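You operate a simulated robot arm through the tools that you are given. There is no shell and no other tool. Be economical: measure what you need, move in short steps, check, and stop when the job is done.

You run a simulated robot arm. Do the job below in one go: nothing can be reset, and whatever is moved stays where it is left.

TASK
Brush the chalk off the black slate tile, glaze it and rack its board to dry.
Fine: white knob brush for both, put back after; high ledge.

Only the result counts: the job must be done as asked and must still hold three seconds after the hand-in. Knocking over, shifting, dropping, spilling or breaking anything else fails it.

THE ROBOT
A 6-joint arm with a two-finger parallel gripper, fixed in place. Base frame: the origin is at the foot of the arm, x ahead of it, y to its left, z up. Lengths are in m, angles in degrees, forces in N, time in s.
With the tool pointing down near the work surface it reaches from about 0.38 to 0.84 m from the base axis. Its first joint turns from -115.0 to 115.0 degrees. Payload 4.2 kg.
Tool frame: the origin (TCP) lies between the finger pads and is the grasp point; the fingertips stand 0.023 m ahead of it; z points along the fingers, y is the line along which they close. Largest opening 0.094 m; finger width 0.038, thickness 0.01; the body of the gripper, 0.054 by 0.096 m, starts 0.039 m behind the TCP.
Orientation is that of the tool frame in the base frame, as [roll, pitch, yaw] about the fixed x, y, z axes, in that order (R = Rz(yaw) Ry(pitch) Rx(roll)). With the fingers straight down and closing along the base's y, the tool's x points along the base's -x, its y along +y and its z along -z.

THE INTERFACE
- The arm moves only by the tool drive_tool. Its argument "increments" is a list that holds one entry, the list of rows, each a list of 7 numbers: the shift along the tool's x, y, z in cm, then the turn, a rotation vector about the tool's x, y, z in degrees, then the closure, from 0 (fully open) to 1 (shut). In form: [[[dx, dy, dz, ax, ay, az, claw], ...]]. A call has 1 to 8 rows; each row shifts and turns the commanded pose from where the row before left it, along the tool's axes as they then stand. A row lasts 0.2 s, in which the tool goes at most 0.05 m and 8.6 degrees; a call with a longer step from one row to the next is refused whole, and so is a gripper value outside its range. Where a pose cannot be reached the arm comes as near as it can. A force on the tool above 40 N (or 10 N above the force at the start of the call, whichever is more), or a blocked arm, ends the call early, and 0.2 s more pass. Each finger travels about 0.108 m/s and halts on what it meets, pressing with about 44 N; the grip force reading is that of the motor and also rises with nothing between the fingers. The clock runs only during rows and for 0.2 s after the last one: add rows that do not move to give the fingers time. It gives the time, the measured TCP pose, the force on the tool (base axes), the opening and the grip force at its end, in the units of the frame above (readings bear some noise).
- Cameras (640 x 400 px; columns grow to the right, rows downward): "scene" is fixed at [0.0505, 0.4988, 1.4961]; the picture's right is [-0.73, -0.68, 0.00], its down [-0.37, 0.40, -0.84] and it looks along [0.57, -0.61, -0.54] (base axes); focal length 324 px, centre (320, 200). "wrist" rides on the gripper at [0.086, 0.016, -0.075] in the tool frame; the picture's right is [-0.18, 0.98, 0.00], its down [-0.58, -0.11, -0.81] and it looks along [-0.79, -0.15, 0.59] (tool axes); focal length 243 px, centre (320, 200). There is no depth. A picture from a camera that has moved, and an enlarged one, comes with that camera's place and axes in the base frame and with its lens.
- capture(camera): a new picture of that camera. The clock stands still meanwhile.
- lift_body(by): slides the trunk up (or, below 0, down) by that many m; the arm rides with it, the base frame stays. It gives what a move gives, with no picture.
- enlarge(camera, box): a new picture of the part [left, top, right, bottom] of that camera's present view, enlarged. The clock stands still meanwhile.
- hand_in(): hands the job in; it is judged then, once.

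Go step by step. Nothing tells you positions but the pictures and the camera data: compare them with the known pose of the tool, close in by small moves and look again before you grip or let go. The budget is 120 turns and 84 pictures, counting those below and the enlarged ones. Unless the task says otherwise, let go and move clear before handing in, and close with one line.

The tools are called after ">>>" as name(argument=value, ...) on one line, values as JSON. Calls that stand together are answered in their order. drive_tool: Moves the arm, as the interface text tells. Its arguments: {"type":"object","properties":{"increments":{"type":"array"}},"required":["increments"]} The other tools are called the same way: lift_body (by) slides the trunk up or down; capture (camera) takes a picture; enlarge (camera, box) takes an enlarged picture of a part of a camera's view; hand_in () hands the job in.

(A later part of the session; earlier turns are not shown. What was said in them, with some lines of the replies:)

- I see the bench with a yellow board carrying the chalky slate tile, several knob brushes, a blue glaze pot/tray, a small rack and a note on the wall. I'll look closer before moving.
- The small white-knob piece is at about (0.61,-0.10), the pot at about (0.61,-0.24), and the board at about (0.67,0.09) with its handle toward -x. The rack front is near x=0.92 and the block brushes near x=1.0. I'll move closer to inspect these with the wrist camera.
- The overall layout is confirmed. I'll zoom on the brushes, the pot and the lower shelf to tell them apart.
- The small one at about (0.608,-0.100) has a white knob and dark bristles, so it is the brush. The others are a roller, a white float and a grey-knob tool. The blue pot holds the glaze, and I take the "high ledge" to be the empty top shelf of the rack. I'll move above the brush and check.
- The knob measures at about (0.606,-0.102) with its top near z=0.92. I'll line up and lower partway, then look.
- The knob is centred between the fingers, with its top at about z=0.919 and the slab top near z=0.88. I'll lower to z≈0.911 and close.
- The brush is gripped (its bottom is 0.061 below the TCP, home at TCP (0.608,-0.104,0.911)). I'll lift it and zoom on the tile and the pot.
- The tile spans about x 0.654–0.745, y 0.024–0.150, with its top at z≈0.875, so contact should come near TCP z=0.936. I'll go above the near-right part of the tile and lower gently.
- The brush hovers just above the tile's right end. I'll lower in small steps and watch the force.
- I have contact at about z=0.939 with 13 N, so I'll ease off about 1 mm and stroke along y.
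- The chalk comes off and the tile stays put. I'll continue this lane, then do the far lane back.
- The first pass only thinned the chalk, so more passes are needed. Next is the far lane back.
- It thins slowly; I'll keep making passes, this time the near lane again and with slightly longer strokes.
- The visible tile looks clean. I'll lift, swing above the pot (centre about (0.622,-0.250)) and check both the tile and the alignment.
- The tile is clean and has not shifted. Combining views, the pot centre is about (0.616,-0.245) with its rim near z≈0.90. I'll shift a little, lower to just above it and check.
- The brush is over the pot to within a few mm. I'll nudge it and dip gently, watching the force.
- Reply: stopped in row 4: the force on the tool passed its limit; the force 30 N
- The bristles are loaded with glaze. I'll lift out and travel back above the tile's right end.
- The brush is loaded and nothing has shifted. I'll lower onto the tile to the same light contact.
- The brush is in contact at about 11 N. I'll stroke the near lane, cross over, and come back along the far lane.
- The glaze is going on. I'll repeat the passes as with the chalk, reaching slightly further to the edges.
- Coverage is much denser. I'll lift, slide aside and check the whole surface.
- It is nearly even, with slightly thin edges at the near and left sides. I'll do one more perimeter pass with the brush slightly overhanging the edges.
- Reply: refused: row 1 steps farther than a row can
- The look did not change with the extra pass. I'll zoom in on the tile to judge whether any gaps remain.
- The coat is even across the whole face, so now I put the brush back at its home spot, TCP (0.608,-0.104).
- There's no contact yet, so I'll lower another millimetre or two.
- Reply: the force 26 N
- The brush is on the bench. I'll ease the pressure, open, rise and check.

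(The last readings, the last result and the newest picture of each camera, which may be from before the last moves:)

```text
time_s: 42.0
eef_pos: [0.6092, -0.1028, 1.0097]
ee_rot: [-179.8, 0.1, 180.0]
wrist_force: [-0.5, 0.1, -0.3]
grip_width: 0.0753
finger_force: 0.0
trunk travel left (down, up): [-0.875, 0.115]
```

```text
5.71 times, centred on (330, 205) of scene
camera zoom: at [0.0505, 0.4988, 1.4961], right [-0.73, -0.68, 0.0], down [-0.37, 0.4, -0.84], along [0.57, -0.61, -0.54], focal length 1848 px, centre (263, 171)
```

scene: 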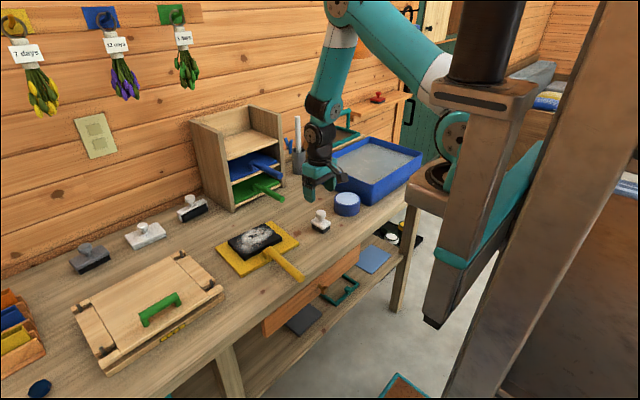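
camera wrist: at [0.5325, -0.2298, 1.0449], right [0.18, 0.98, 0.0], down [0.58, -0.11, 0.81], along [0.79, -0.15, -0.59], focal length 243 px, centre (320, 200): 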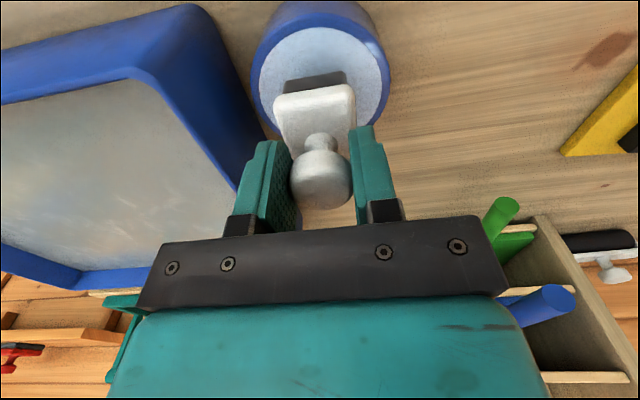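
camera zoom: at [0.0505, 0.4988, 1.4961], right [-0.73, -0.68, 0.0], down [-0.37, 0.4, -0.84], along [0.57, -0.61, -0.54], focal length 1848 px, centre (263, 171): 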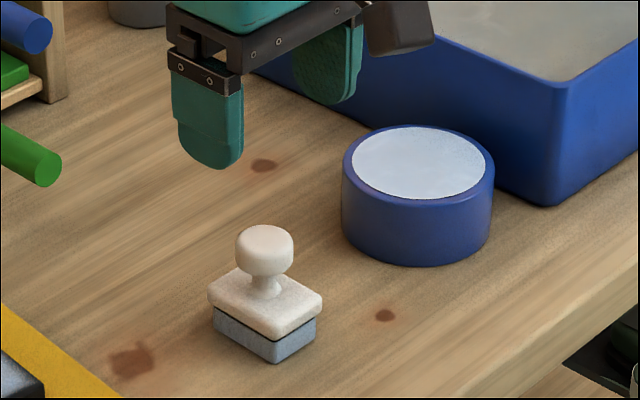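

The brush is home. Before picking up the board I'll check the rack's top shelf and that the arm can reach it with a 20° forward tilt, while empty. The shelf looks to be at z≈1.045, with its opening from y≈-0.19 to 0.01.

>>> drive_tool(increments=[[[0, 0, -4.7, 0, 0, 0, 0.2], [0, 0, -4.7, 0, 0, 0, 0.2], [0, 0.5, -4.6, 0, 0, 0, 0.2], [0, 0.5, 0, 0, -6.67, 0, 0.2], [0, 0.4, 0, 0, -6.67, 0, 0.2], [0, 0, 0, 0, -6.66, 0, 0.2]]])

>>> capture(camera="wrist")

>>> enlarge(camera="scene", box=[170, 85, 310, 225])

```text
time_s: 43.4
eef_pos: [0.6077, -0.0879, 1.1509]
ee_rot: [-179.9, 20.3, 180.0]
wrist_force: [-0.4, -0.1, 0.6]
grip_width: 0.0753
finger_force: 0.1
trunk travel left (down, up): [-0.875, 0.115]
```

```text
48 pictures are left
camera wrist: at [0.5016, -0.0718, 1.1901], right [0.17, 0.98, 0.06], down [0.27, -0.11, 0.96], along [0.95, -0.15, -0.28], focal length 243 px, centre (320, 200)
```

wrist: 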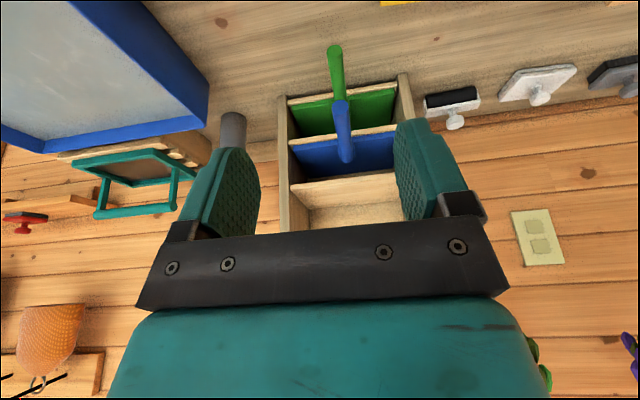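

```text
2.86 times, centred on (240, 155) of scene
camera zoom: at [0.0505, 0.4988, 1.4961], right [-0.73, -0.68, 0.0], down [-0.37, 0.4, -0.84], along [0.57, -0.61, -0.54], focal length 924 px, centre (549, 329)
```

zoom: 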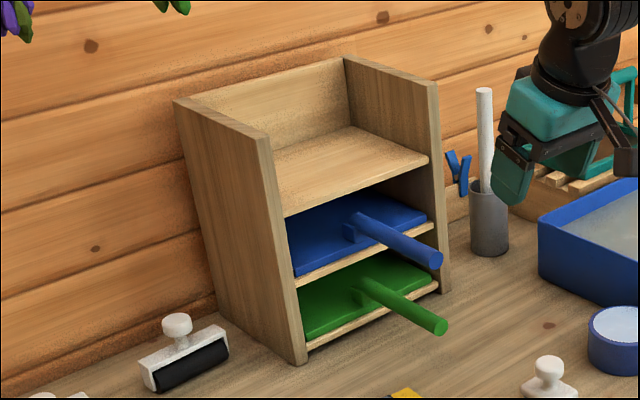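

The top shelf is open above: surface z≈1.046, inner y about -0.190 to 0.015, front x≈0.903, depth about 0.17. I'll test reach to the placing position, TCP (0.885,-0.088,1.11), with the gripper empty.

>>> drive_tool(increments=[[[-4.12, 0, 2.21, 0, 0, 0, 0.2], [-4.12, 0, 2.21, 0, 0, 0, 0.2], [-4.12, 0, 2.21, 0, 0, 0, 0.2], [-4.12, 0, 2.21, 0, 0, 0, 0.2], [-4.12, 0, 2.21, 0, 0, 0, 0.2], [-4.12, 0, 2.21, 0, 0, 0, 0.2]]])

>>> capture(camera="wrist")

>>> enlarge(camera="scene", box=[170, 65, 330, 225])

```text
time_s: 44.8
eef_pos: [0.8846, -0.0871, 1.1127]
ee_rot: [-179.9, 20.0, -180.0]
wrist_force: [-0.1, 0.8, 0.3]
grip_width: 0.0748
finger_force: 0.0
trunk travel left (down, up): [-0.875, 0.115]
```

```text
46 pictures are left
camera wrist: at [0.7786, -0.0718, 1.1514], right [0.17, 0.98, 0.06], down [0.27, -0.11, 0.96], along [0.95, -0.15, -0.28], focal length 243 px, centre (320, 200)
```

wrist: 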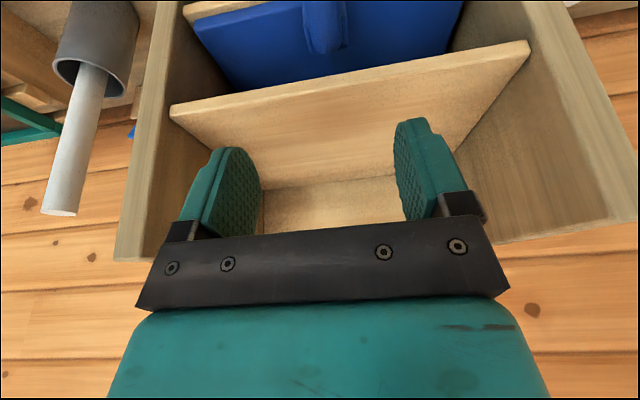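

```text
2.50 times, centred on (250, 145) of scene
camera zoom: at [0.0505, 0.4988, 1.4961], right [-0.73, -0.68, 0.0], down [-0.37, 0.4, -0.84], along [0.57, -0.61, -0.54], focal length 809 px, centre (495, 338)
```

zoom: 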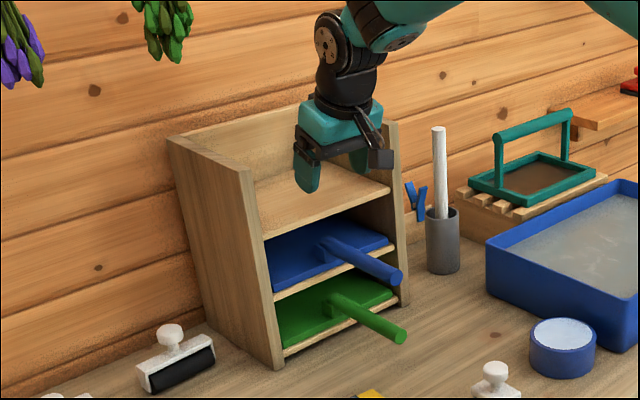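

Reach is fine and the gripper sits squarely in front of the top shelf. Now I retreat and go above the board's handle, keeping the 20° tilt.

>>> drive_tool(increments=[[[4.4, 0, -1.6, 0, 0, 0, 0.2], [4.4, 0, -1.6, 0, 0, 0, 0.2], [3.55, 3.1, -1.28, 0, 0, 0, 0.2], [3.55, 3.1, -1.28, 0, 0, 0, 0.2], [3.55, 3.1, -1.28, 0, 0, 0, 0.2], [3.55, 3.1, -1.28, 0, 0, 0, 0.2], [3.55, 3.1, -1.28, 0, 0, 0, 0.2], [3.55, 3.1, -1.28, 0, 0, 0, 0.2]]])

>>> drive_tool(increments=[[[0, 0, 0, 0, 0, 5.5, 0.2], [1.0, 0, 2.82, 0, 0, 0, 0.2], [1.0, 0, 2.82, 0, 0, 0, 0.2], [1.0, 0, 2.82, 0, 0, 0, 0.2]]])

>>> capture(camera="wrist")

>>> enlarge(camera="scene", box=[215, 190, 345, 290])

```text
time_s: 46.6
eef_pos: [0.5622, 0.0969, 1.1094]
ee_rot: [-179.9, 20.1, 180.0]
wrist_force: [-0.8, 0.0, -0.9]
grip_width: 0.0751
finger_force: 0.0
trunk travel left (down, up): [-0.875, 0.115]
```

```text
time_s: 47.6
eef_pos: [0.5653, 0.1, 1.0195]
ee_rot: [178.0, 20.1, 174.2]
wrist_force: [0.2, -0.5, 1.1]
grip_width: 0.0748
finger_force: 0.0
trunk travel left (down, up): [-0.875, 0.115]
```

```text
44 pictures are left
camera wrist: at [0.461, 0.1238, 1.0599], right [0.26, 0.96, 0.1], down [0.25, -0.16, 0.95], along [0.93, -0.22, -0.29], focal length 243 px, centre (320, 200)
```

wrist: 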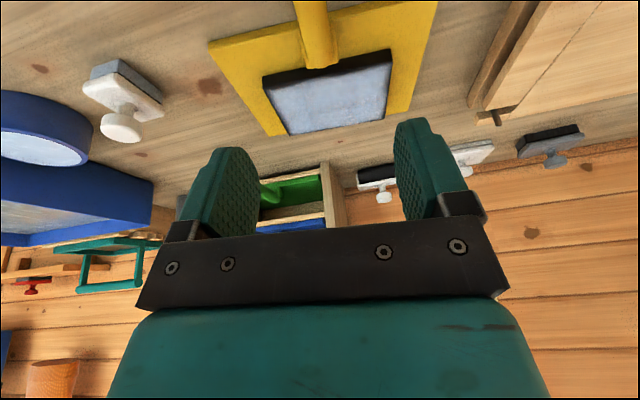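

```text
4.00 times, centred on (280, 240) of scene
camera zoom: at [0.0505, 0.4988, 1.4961], right [-0.73, -0.68, 0.0], down [-0.37, 0.4, -0.84], along [0.57, -0.61, -0.54], focal length 1294 px, centre (480, 40)
```

zoom: 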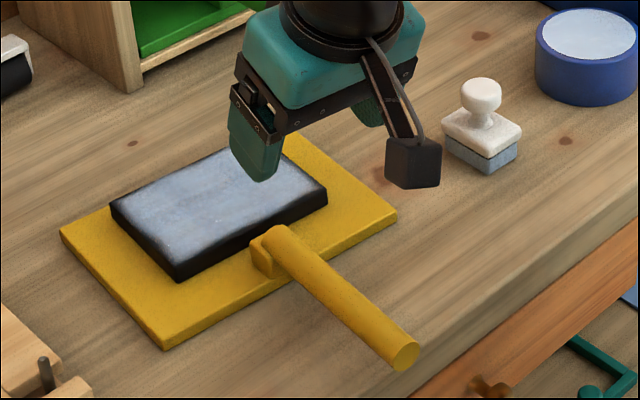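

The handle axis runs about y=0.1015 at x=0.585, z≈0.884, at -5.5° yaw. I'll square up the roll, line up and lower to z≈0.92, then look.

>>> drive_tool(increments=[[[0, 0, 0, 1.9, 0, -0.3, 0.2], [0.7, 0.1, 3.3, 0, 0, 0, 0.2], [0.7, 0.1, 3.3, 0, 0, 0, 0.2], [0.66, 0.1, 3.3, 0, 0, 0, 0.2], [0, 0, 0, 0, 0, 0, 0.2]]])

>>> capture(camera="wrist")

>>> enlarge(camera="scene", box=[235, 205, 335, 290])

```text
time_s: 48.8
eef_pos: [0.5818, 0.1013, 0.9191]
ee_rot: [-180.0, 20.1, 174.6]
wrist_force: [0.9, -0.5, -0.6]
grip_width: 0.0751
finger_force: 0.0
trunk travel left (down, up): [-0.875, 0.115]
```

```text
42 pictures are left
camera wrist: at [0.4782, 0.1273, 0.9589], right [0.27, 0.96, 0.06], down [0.26, -0.13, 0.96], along [0.93, -0.24, -0.28], focal length 243 px, centre (320, 200)
```

wrist: 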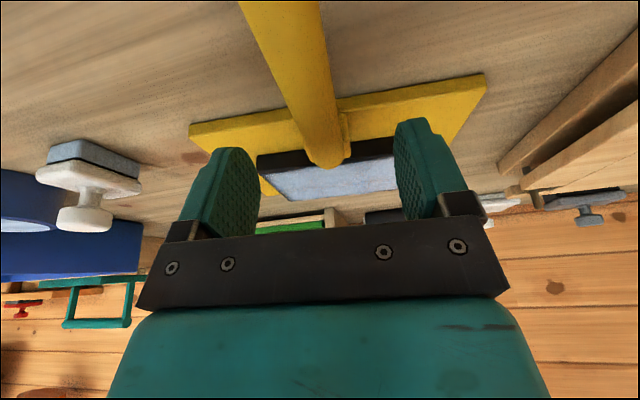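

```text
4.71 times, centred on (285, 248) of scene
camera zoom: at [0.0505, 0.4988, 1.4961], right [-0.73, -0.68, 0.0], down [-0.37, 0.4, -0.84], along [0.57, -0.61, -0.54], focal length 1522 px, centre (485, -24)
```

zoom: 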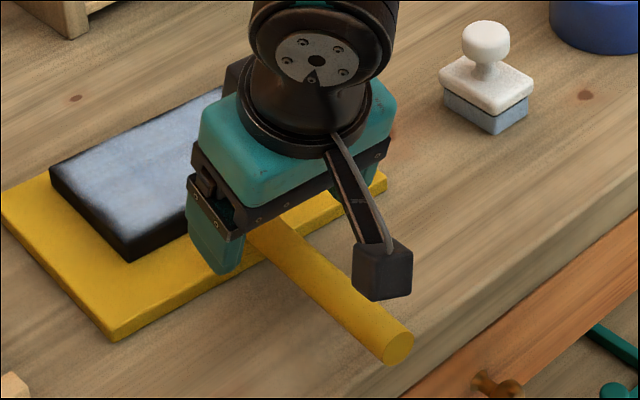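

The handle is centred between the fingers. I'll lower to grasp height and check clearance before closing.

>>> drive_tool(increments=[[[0.65, 0, 1.55, 0, 0, 0, 0.2], [0.4, 0, 1.0, 0, 0, 0, 0.2], [0.2, 0, 0.55, 0, 0, 0, 0.2]]])

>>> enlarge(camera="scene", box=[235, 205, 335, 290])

>>> capture(camera="wrist")

```text
time_s: 49.6
eef_pos: [0.5818, 0.103, 0.8871]
ee_rot: [-180.0, 20.1, 174.5]
wrist_force: [0.1, -0.1, -1.1]
grip_width: 0.0752
finger_force: 0.1
trunk travel left (down, up): [-0.875, 0.115]
```

```text
4.71 times, centred on (285, 248) of scene
camera zoom: at [0.0505, 0.4988, 1.4961], right [-0.73, -0.68, 0.0], down [-0.37, 0.4, -0.84], along [0.57, -0.61, -0.54], focal length 1522 px, centre (485, -24)
```

zoom: 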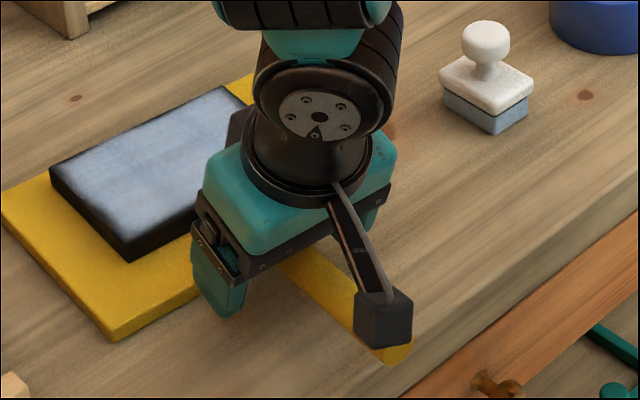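

```text
39 pictures are left
camera wrist: at [0.4782, 0.1284, 0.9263], right [0.27, 0.96, 0.06], down [0.26, -0.13, 0.96], along [0.93, -0.24, -0.28], focal length 243 px, centre (320, 200)
```

wrist: 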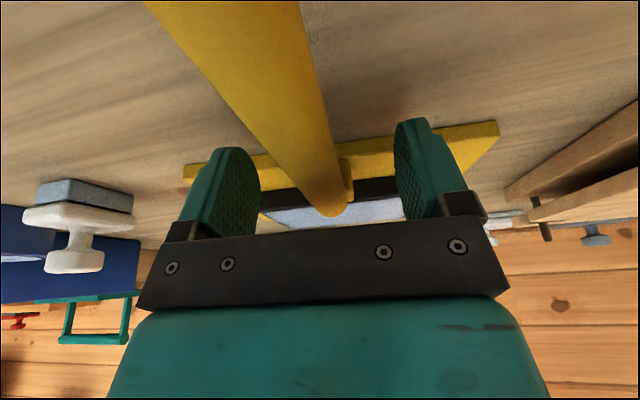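

The clearance is good and the handle is 1–2 mm off centre. I'll correct and close.

>>> drive_tool(increments=[[[0, -0.18, 0, 0, 0, 0, 0.3], [0, 0, 0, 0, 0, 0, 0.6], [0, 0, 0, 0, 0, 0, 0.95], [0, 0, 0, 0, 0, 0, 0.95], [0, 0, 0, 0, 0, 0, 0.95]]])

>>> enlarge(camera="scene", box=[205, 190, 335, 290])

```text
time_s: 50.8
eef_pos: [0.5818, 0.102, 0.8863]
ee_rot: [-179.9, 20.2, 174.5]
wrist_force: [0.8, 1.3, 0.9]
grip_width: 0.0215
finger_force: 44.0
trunk travel left (down, up): [-0.875, 0.115]
```

```text
4.00 times, centred on (270, 240) of scene
camera zoom: at [0.0505, 0.4988, 1.4961], right [-0.73, -0.68, 0.0], down [-0.37, 0.4, -0.84], along [0.57, -0.61, -0.54], focal length 1294 px, centre (520, 40)
```

zoom: 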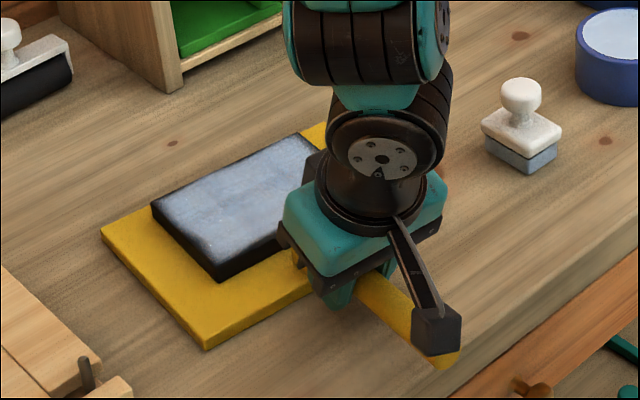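

The handle is gripped (21.5 mm). I'll lift gently by 2 cm and watch for droop.

>>> drive_tool(increments=[[[-0.17, 0, -0.47, 0, 0, 0, 0.95], [-0.17, 0, -0.47, 0, 0, 0, 0.95], [-0.17, 0, -0.47, 0, 0, 0, 0.95], [-0.17, 0, -0.47, 0, 0, 0, 0.95], [0, 0, 0, 0, 0, 0, 0.95]]])

>>> enlarge(camera="scene", box=[205, 190, 335, 290])

```text
time_s: 52.0
eef_pos: [0.5802, 0.0993, 0.9059]
ee_rot: [-179.9, 20.1, 174.5]
wrist_force: [0.4, -0.5, -6.2]
grip_width: 0.0214
finger_force: 43.5
trunk travel left (down, up): [-0.875, 0.115]
```

```text
4.00 times, centred on (270, 240) of scene
camera zoom: at [0.0505, 0.4988, 1.4961], right [-0.73, -0.68, 0.0], down [-0.37, 0.4, -0.84], along [0.57, -0.61, -0.54], focal length 1294 px, centre (520, 40)
```

zoom: 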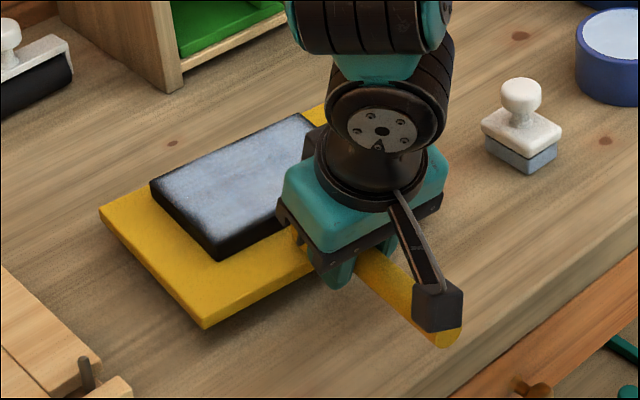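

The board is level and held (about 6 N). I'll raise it straight up to TCP z≈1.11.

>>> drive_tool(increments=[[[-0.6, 0, -1.6, 0, 0, 0, 0.95], [-0.9, 0, -2.6, 0, 0, 0, 0.95], [-1.0, 0, -2.8, 0, 0, 0, 0.95], [-1.0, 0, -2.8, 0, 0, 0, 0.95], [-1.0, 0, -2.8, 0, 0, 0, 0.95], [-1.0, 0, -2.8, 0, 0, 0, 0.95], [-0.9, 0, -2.4, 0, 0, 0, 0.95], [-0.4, 0, -1.4, 0, 0, 0, 0.95]]])

>>> capture(camera="scene")

```text
time_s: 53.8
eef_pos: [0.576, 0.1011, 1.1081]
ee_rot: [-180.0, 20.0, 174.5]
wrist_force: [-0.5, 0.2, -7.1]
grip_width: 0.0213
finger_force: 44.0
trunk travel left (down, up): [-0.875, 0.115]
```

```text
36 pictures are left
```

scene: 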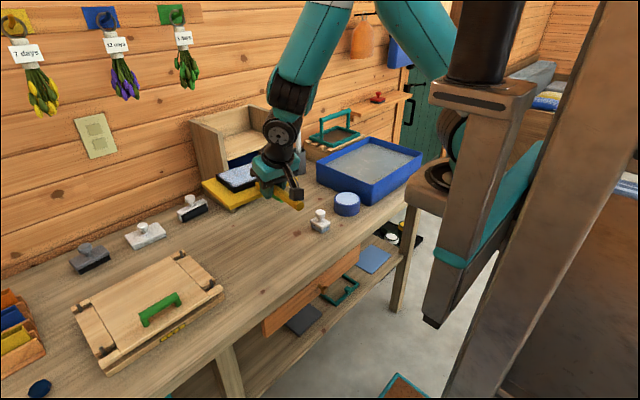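

It is held level. Now I'll square the yaw and carry it to in front of the rack's top shelf.

>>> drive_tool(increments=[[[0, 0, 0, -0.94, 0, -2.58, 0.95], [0, -1.0, 0, -0.94, 0, -2.58, 0.95], [-0.8, -2.2, 0.3, 0, 0, 0, 0.95], [-1.6, -2.8, 0.58, 0, 0, 0, 0.95], [-2.0, -3.2, 0.73, 0, 0, 0, 0.95], [-2.0, -3.4, 0.73, 0, 0, 0, 0.95], [-2.0, -3.2, 0.73, 0, 0, 0, 0.95], [-1.5, -2.6, 0.5, 0, 0, 0, 0.95]]])

>>> enlarge(camera="scene", box=[170, 80, 330, 230])

>>> capture(camera="wrist")

```text
time_s: 55.6
eef_pos: [0.6843, -0.0833, 1.1095]
ee_rot: [-179.9, 20.0, -179.8]
wrist_force: [0.4, -0.5, -6.7]
grip_width: 0.0217
finger_force: 44.1
trunk travel left (down, up): [-0.875, 0.115]
```

```text
2.67 times, centred on (250, 155) of scene
camera zoom: at [0.0505, 0.4988, 1.4961], right [-0.73, -0.68, 0.0], down [-0.37, 0.4, -0.84], along [0.57, -0.61, -0.54], focal length 863 px, centre (507, 320)
```

zoom: 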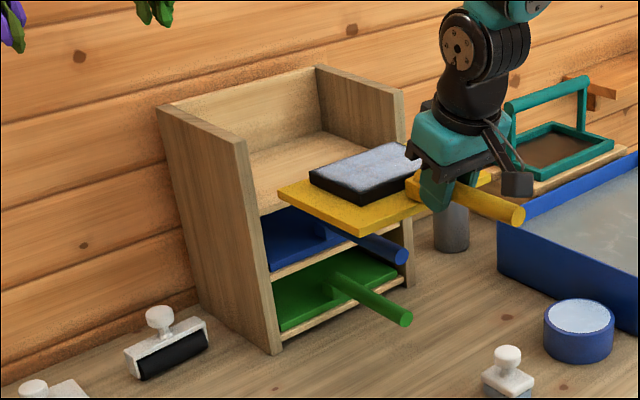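

```text
34 pictures are left
camera wrist: at [0.5784, -0.0675, 1.1495], right [0.17, 0.98, 0.06], down [0.27, -0.11, 0.96], along [0.95, -0.15, -0.28], focal length 243 px, centre (320, 200)
```

wrist: 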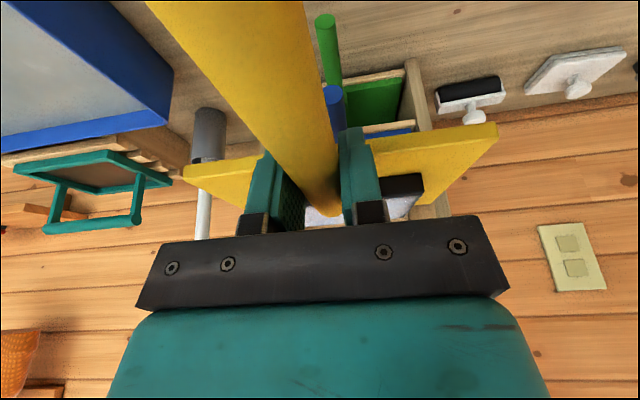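

The board's left edge is at y≈0.009 and its right at about -0.182, against the rack's inside of about 0.019 to -0.192, so it is centred. I'll slide it in partway at this height and check.

>>> drive_tool(increments=[[[-1.4, 0, 0.5, 0, 0, 0, 0.95], [-1.9, 0, 0.7, 0, 0, 0, 0.95], [-1.9, 0, 0.7, 0, 0, 0, 0.95], [-1.9, 0, 0.7, 0, 0, 0, 0.95], [-1.9, 0, 0.7, 0, 0, 0, 0.95], [-1.4, 0, 0.5, 0, 0, 0, 0.95]]])

>>> enlarge(camera="scene", box=[180, 85, 290, 215])

>>> capture(camera="wrist")

```text
time_s: 57.0
eef_pos: [0.7934, -0.085, 1.1097]
ee_rot: [-179.9, 20.2, 180.0]
wrist_force: [-0.9, -0.2, -6.6]
grip_width: 0.0214
finger_force: 43.6
trunk travel left (down, up): [-0.875, 0.115]
```

```text
3.08 times, centred on (235, 150) of scene
camera zoom: at [0.0505, 0.4988, 1.4961], right [-0.73, -0.68, 0.0], down [-0.37, 0.4, -0.84], along [0.57, -0.61, -0.54], focal length 995 px, centre (582, 354)
```

zoom: 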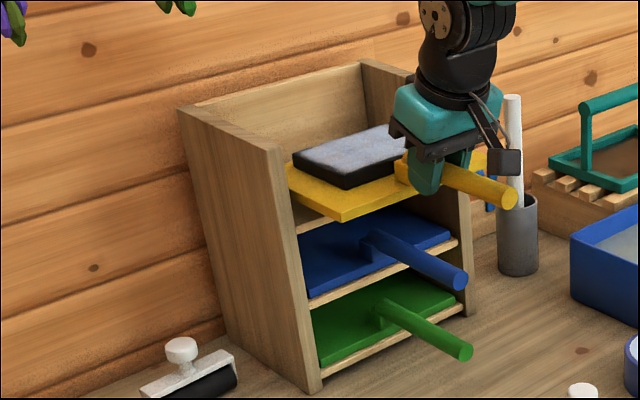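

```text
32 pictures are left
camera wrist: at [0.6889, -0.0689, 1.1493], right [0.17, 0.98, 0.06], down [0.27, -0.11, 0.96], along [0.95, -0.15, -0.28], focal length 243 px, centre (320, 200)
```

wrist: 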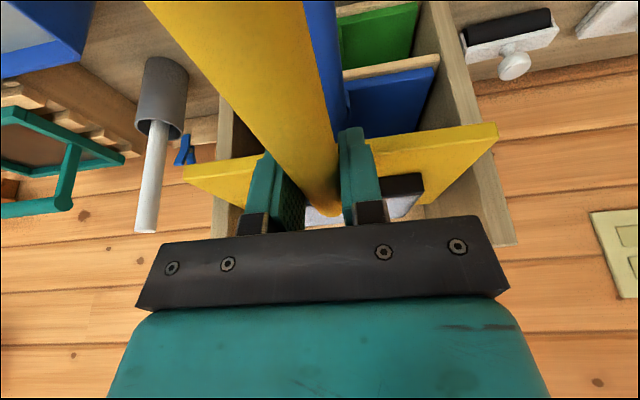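

It is entering cleanly with no side forces. I'll continue to TCP x≈0.877.

>>> drive_tool(increments=[[[-1.3, 0, 0.47, 0, 0, 0, 0.95], [-1.7, 0, 0.62, 0, 0, 0, 0.95], [-1.7, 0, 0.62, 0, 0, 0, 0.95], [-1.7, 0, 0.62, 0, 0, 0, 0.95], [-1.46, 0, 0.53, 0, 0, 0, 0.95]]])

>>> enlarge(camera="scene", box=[180, 85, 290, 215])

>>> capture(camera="wrist")

```text
time_s: 58.2
eef_pos: [0.8721, -0.0835, 1.1099]
ee_rot: [-179.9, 19.7, -179.9]
wrist_force: [-31.3, 1.8, -2.5]
grip_width: 0.0212
finger_force: 43.9
trunk travel left (down, up): [-0.875, 0.115]
```

```text
3.08 times, centred on (235, 150) of scene
camera zoom: at [0.0505, 0.4988, 1.4961], right [-0.73, -0.68, 0.0], down [-0.37, 0.4, -0.84], along [0.57, -0.61, -0.54], focal length 995 px, centre (582, 354)
```

zoom: 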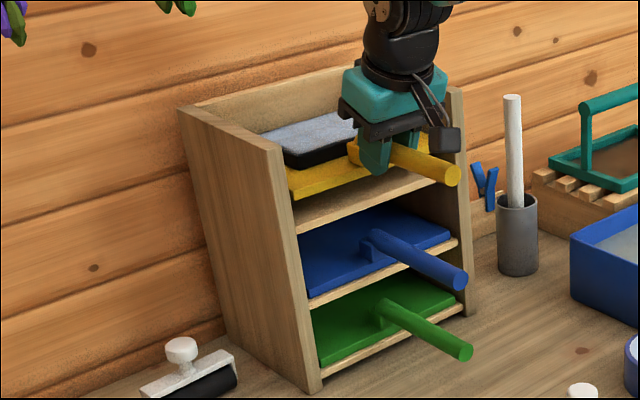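

```text
30 pictures are left
camera wrist: at [0.7681, -0.067, 1.15], right [0.17, 0.98, 0.06], down [0.28, -0.11, 0.95], along [0.95, -0.15, -0.29], focal length 243 px, centre (320, 200)
```

wrist: 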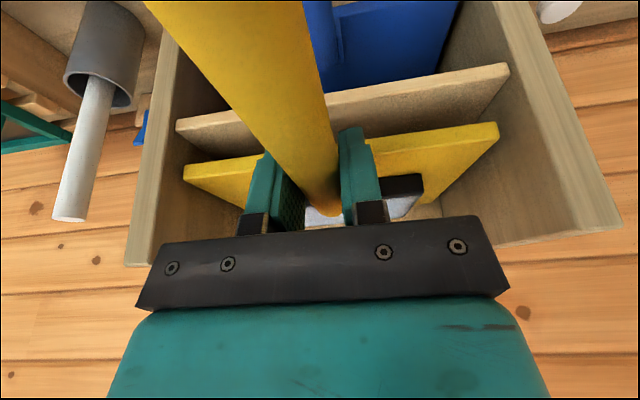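

The board touched the rack's back (31 N), and the rack hasn't moved. I'll back off about 8 mm and recheck the force.

>>> drive_tool(increments=[[[0.45, 0, -0.16, 0, 0, 0, 0.95], [0.35, 0, -0.13, 0, 0, 0, 0.95], [0, 0, 0, 0, 0, 0, 0.95]]])

>>> enlarge(camera="scene", box=[210, 100, 270, 160])

```text
time_s: 59.0
eef_pos: [0.8685, -0.0825, 1.1108]
ee_rot: [-180.0, 20.2, 179.9]
wrist_force: [-0.2, -0.1, -6.5]
grip_width: 0.0214
finger_force: 44.8
trunk travel left (down, up): [-0.875, 0.115]
```

```text
6.67 times, centred on (240, 130) of scene
camera zoom: at [0.0505, 0.4988, 1.4961], right [-0.73, -0.68, 0.0], down [-0.37, 0.4, -0.84], along [0.57, -0.61, -0.54], focal length 2156 px, centre (853, 667)
```

zoom: 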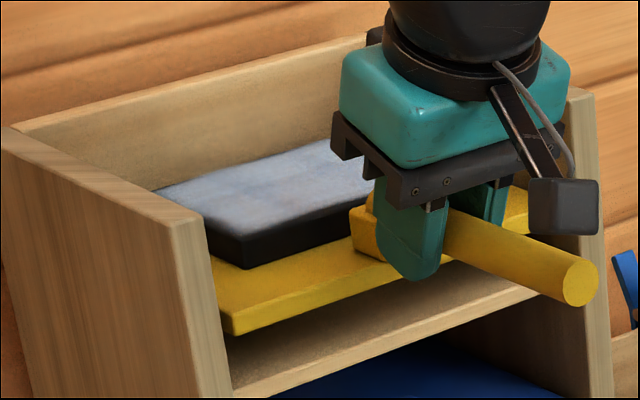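

Force is back to just the weight, and the board's front edge is flush with the shelf front (x≈0.905) with side clearance. I'll lower it slowly.

>>> drive_tool(increments=[[[0.2, -0.1, 0.56, 0, 0, 0, 0.95], [0.2, 0, 0.56, 0, 0, 0, 0.95], [0.2, 0, 0.56, 0, 0, 0, 0.95], [0.14, 0, 0.38, 0, 0, 0, 0.95]]])

>>> enlarge(camera="scene", box=[210, 100, 270, 160])

```text
time_s: 60.0
eef_pos: [0.8698, -0.0851, 1.0897]
ee_rot: [-180.0, 20.2, 180.0]
wrist_force: [-1.0, 0.0, -3.3]
grip_width: 0.0212
finger_force: 44.2
trunk travel left (down, up): [-0.875, 0.115]
```

```text
6.67 times, centred on (240, 130) of scene
camera zoom: at [0.0505, 0.4988, 1.4961], right [-0.73, -0.68, 0.0], down [-0.37, 0.4, -0.84], along [0.57, -0.61, -0.54], focal length 2156 px, centre (853, 667)
```

zoom: 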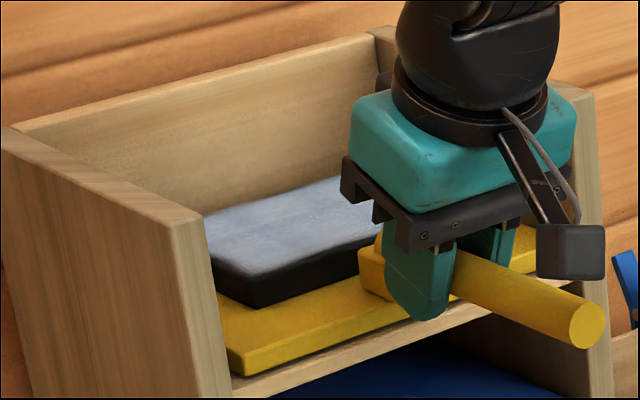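

The board is starting to bear on the shelf. I'll lower a few more millimetres.

>>> drive_tool(increments=[[[0.07, 0, 0.19, 0, 0, 0, 0.95], [0.07, 0, 0.19, 0, 0, 0, 0.95]]])

```text
time_s: 60.6
eef_pos: [0.8699, -0.0842, 1.0854]
ee_rot: [-179.9, 20.5, 180.0]
wrist_force: [-3.0, -0.9, 7.9]
grip_width: 0.0216
finger_force: 43.9
trunk travel left (down, up): [-0.875, 0.115]
```

>>> enlarge(camera="scene", box=[210, 100, 270, 160])

>>> capture(camera="wrist")

```text
6.67 times, centred on (240, 130) of scene
camera zoom: at [0.0505, 0.4988, 1.4961], right [-0.73, -0.68, 0.0], down [-0.37, 0.4, -0.84], along [0.57, -0.61, -0.54], focal length 2156 px, centre (853, 667)
```

zoom: 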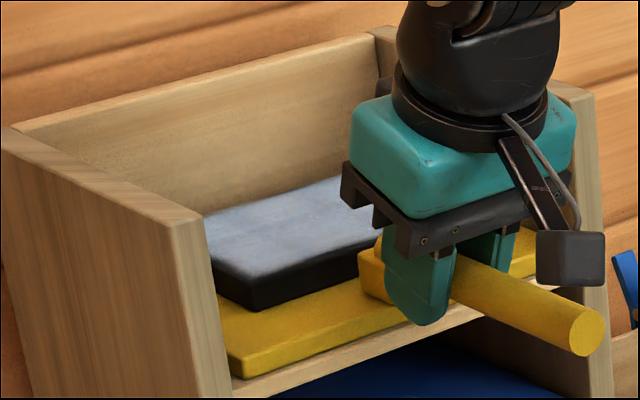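

```text
26 pictures are left
camera wrist: at [0.7634, -0.0685, 1.1258], right [0.17, 0.98, 0.06], down [0.26, -0.11, 0.96], along [0.95, -0.15, -0.28], focal length 243 px, centre (320, 200)
```

wrist: 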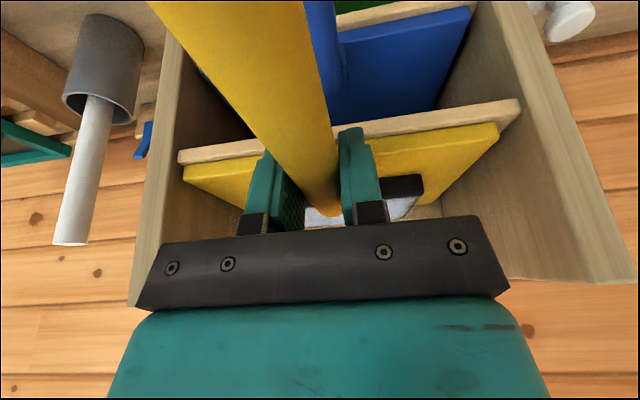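

The board rests on the shelf. I'll open the fingers, back out along the tool axis and check.

>>> drive_tool(increments=[[[-0.02, 0, -0.06, 0, 0, 0, 0.85], [0, 0, 0, 0, 0, 0, 0.7], [0, 0, 0, 0, 0, 0, 0.5], [0, 0, 0, 0, 0, 0, 0.4], [0, 0, 0, 0, 0, 0, 0.4]]])

>>> enlarge(camera="scene", box=[210, 100, 270, 160])

```text
time_s: 61.8
eef_pos: [0.8699, -0.0841, 1.0843]
ee_rot: [-179.9, 20.0, 180.0]
wrist_force: [0.7, 0.2, -0.3]
grip_width: 0.0565
finger_force: 0.1
trunk travel left (down, up): [-0.875, 0.115]
```

```text
6.67 times, centred on (240, 130) of scene
camera zoom: at [0.0505, 0.4988, 1.4961], right [-0.73, -0.68, 0.0], down [-0.37, 0.4, -0.84], along [0.57, -0.61, -0.54], focal length 2156 px, centre (853, 667)
```

zoom: 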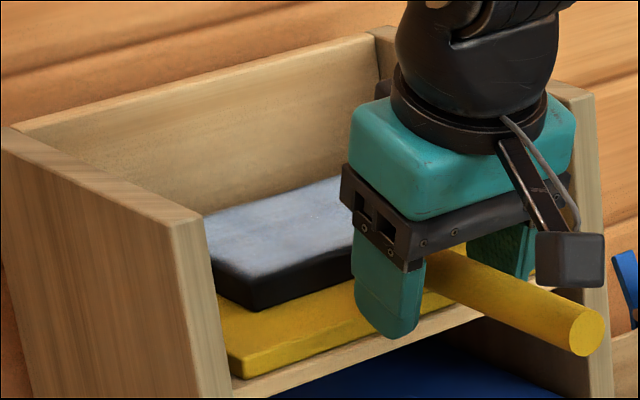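

The board sits stably. I'll withdraw upward along the tool, then back.

>>> drive_tool(increments=[[[0, 0, -2, 0, 0, 0, 0.4], [0, 0, -4, 0, 0, 0, 0.4], [0, 0, -4.5, 0, 0, 0, 0.4], [4.2, 0, -2, 0, 0, 0, 0.4], [4.4, 0, -1.6, 0, 0, 0, 0.4], [4.4, 0, -1.6, 0, 0, 0, 0.4], [4.4, 0, -1.6, 0, 0, 0, 0.4], [4.4, 0, -1.6, 0, 0, 0, 0.4]]])

>>> capture(camera="scene")

>>> enlarge(camera="scene", box=[170, 85, 290, 215])

>>> enlarge(camera="wrist", box=[200, 0, 440, 220])

```text
time_s: 63.6
eef_pos: [0.6015, -0.0852, 1.1863]
ee_rot: [-180.0, 20.2, 179.9]
wrist_force: [0.2, 0.2, -0.5]
grip_width: 0.0564
finger_force: 0.1
trunk travel left (down, up): [-0.875, 0.115]
```

```text
24 pictures are left
```

scene: 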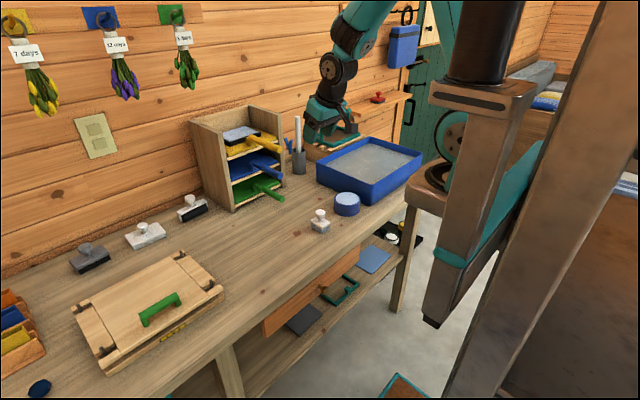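

```text
3.08 times, centred on (230, 150) of scene
camera zoom: at [0.0505, 0.4988, 1.4961], right [-0.73, -0.68, 0.0], down [-0.37, 0.4, -0.84], along [0.57, -0.61, -0.54], focal length 995 px, centre (597, 354)
```

zoom: 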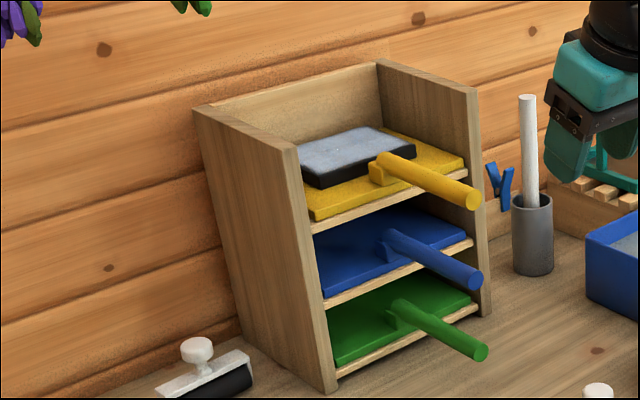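

```text
1.82 times, centred on (320, 110) of wrist
camera zoom: at [0.4958, -0.0693, 1.2256], right [0.17, 0.98, 0.06], down [0.27, -0.11, 0.96], along [0.95, -0.15, -0.28], focal length 441 px, centre (320, 364)
```

zoom: 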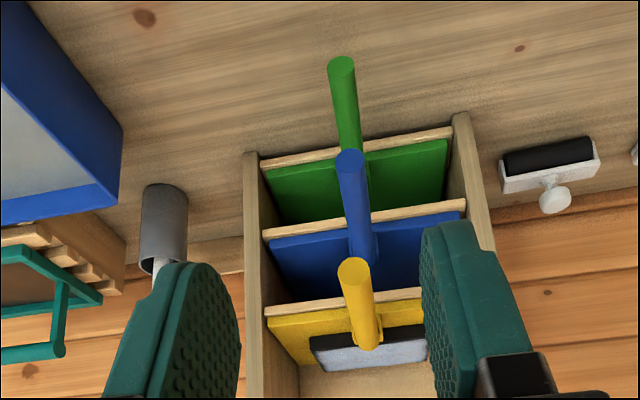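

The yellow board with the glazed tile sits squarely on the rack's top shelf, the brush is back in place, nothing else has moved, and the arm is clear. I'll hand it in.

>>> hand_in()

```text
The job is handed in.
```

I brushed the chalk off the slate tile and glazed it, both with the white-knob brush. The brush is back within a few millimetres of its spot, and the board is drying on the rack's top shelf. While sliding the board in, I pushed it briefly against the back of the rack (about 31 N). The rack did not move, and I backed off before setting the board down.
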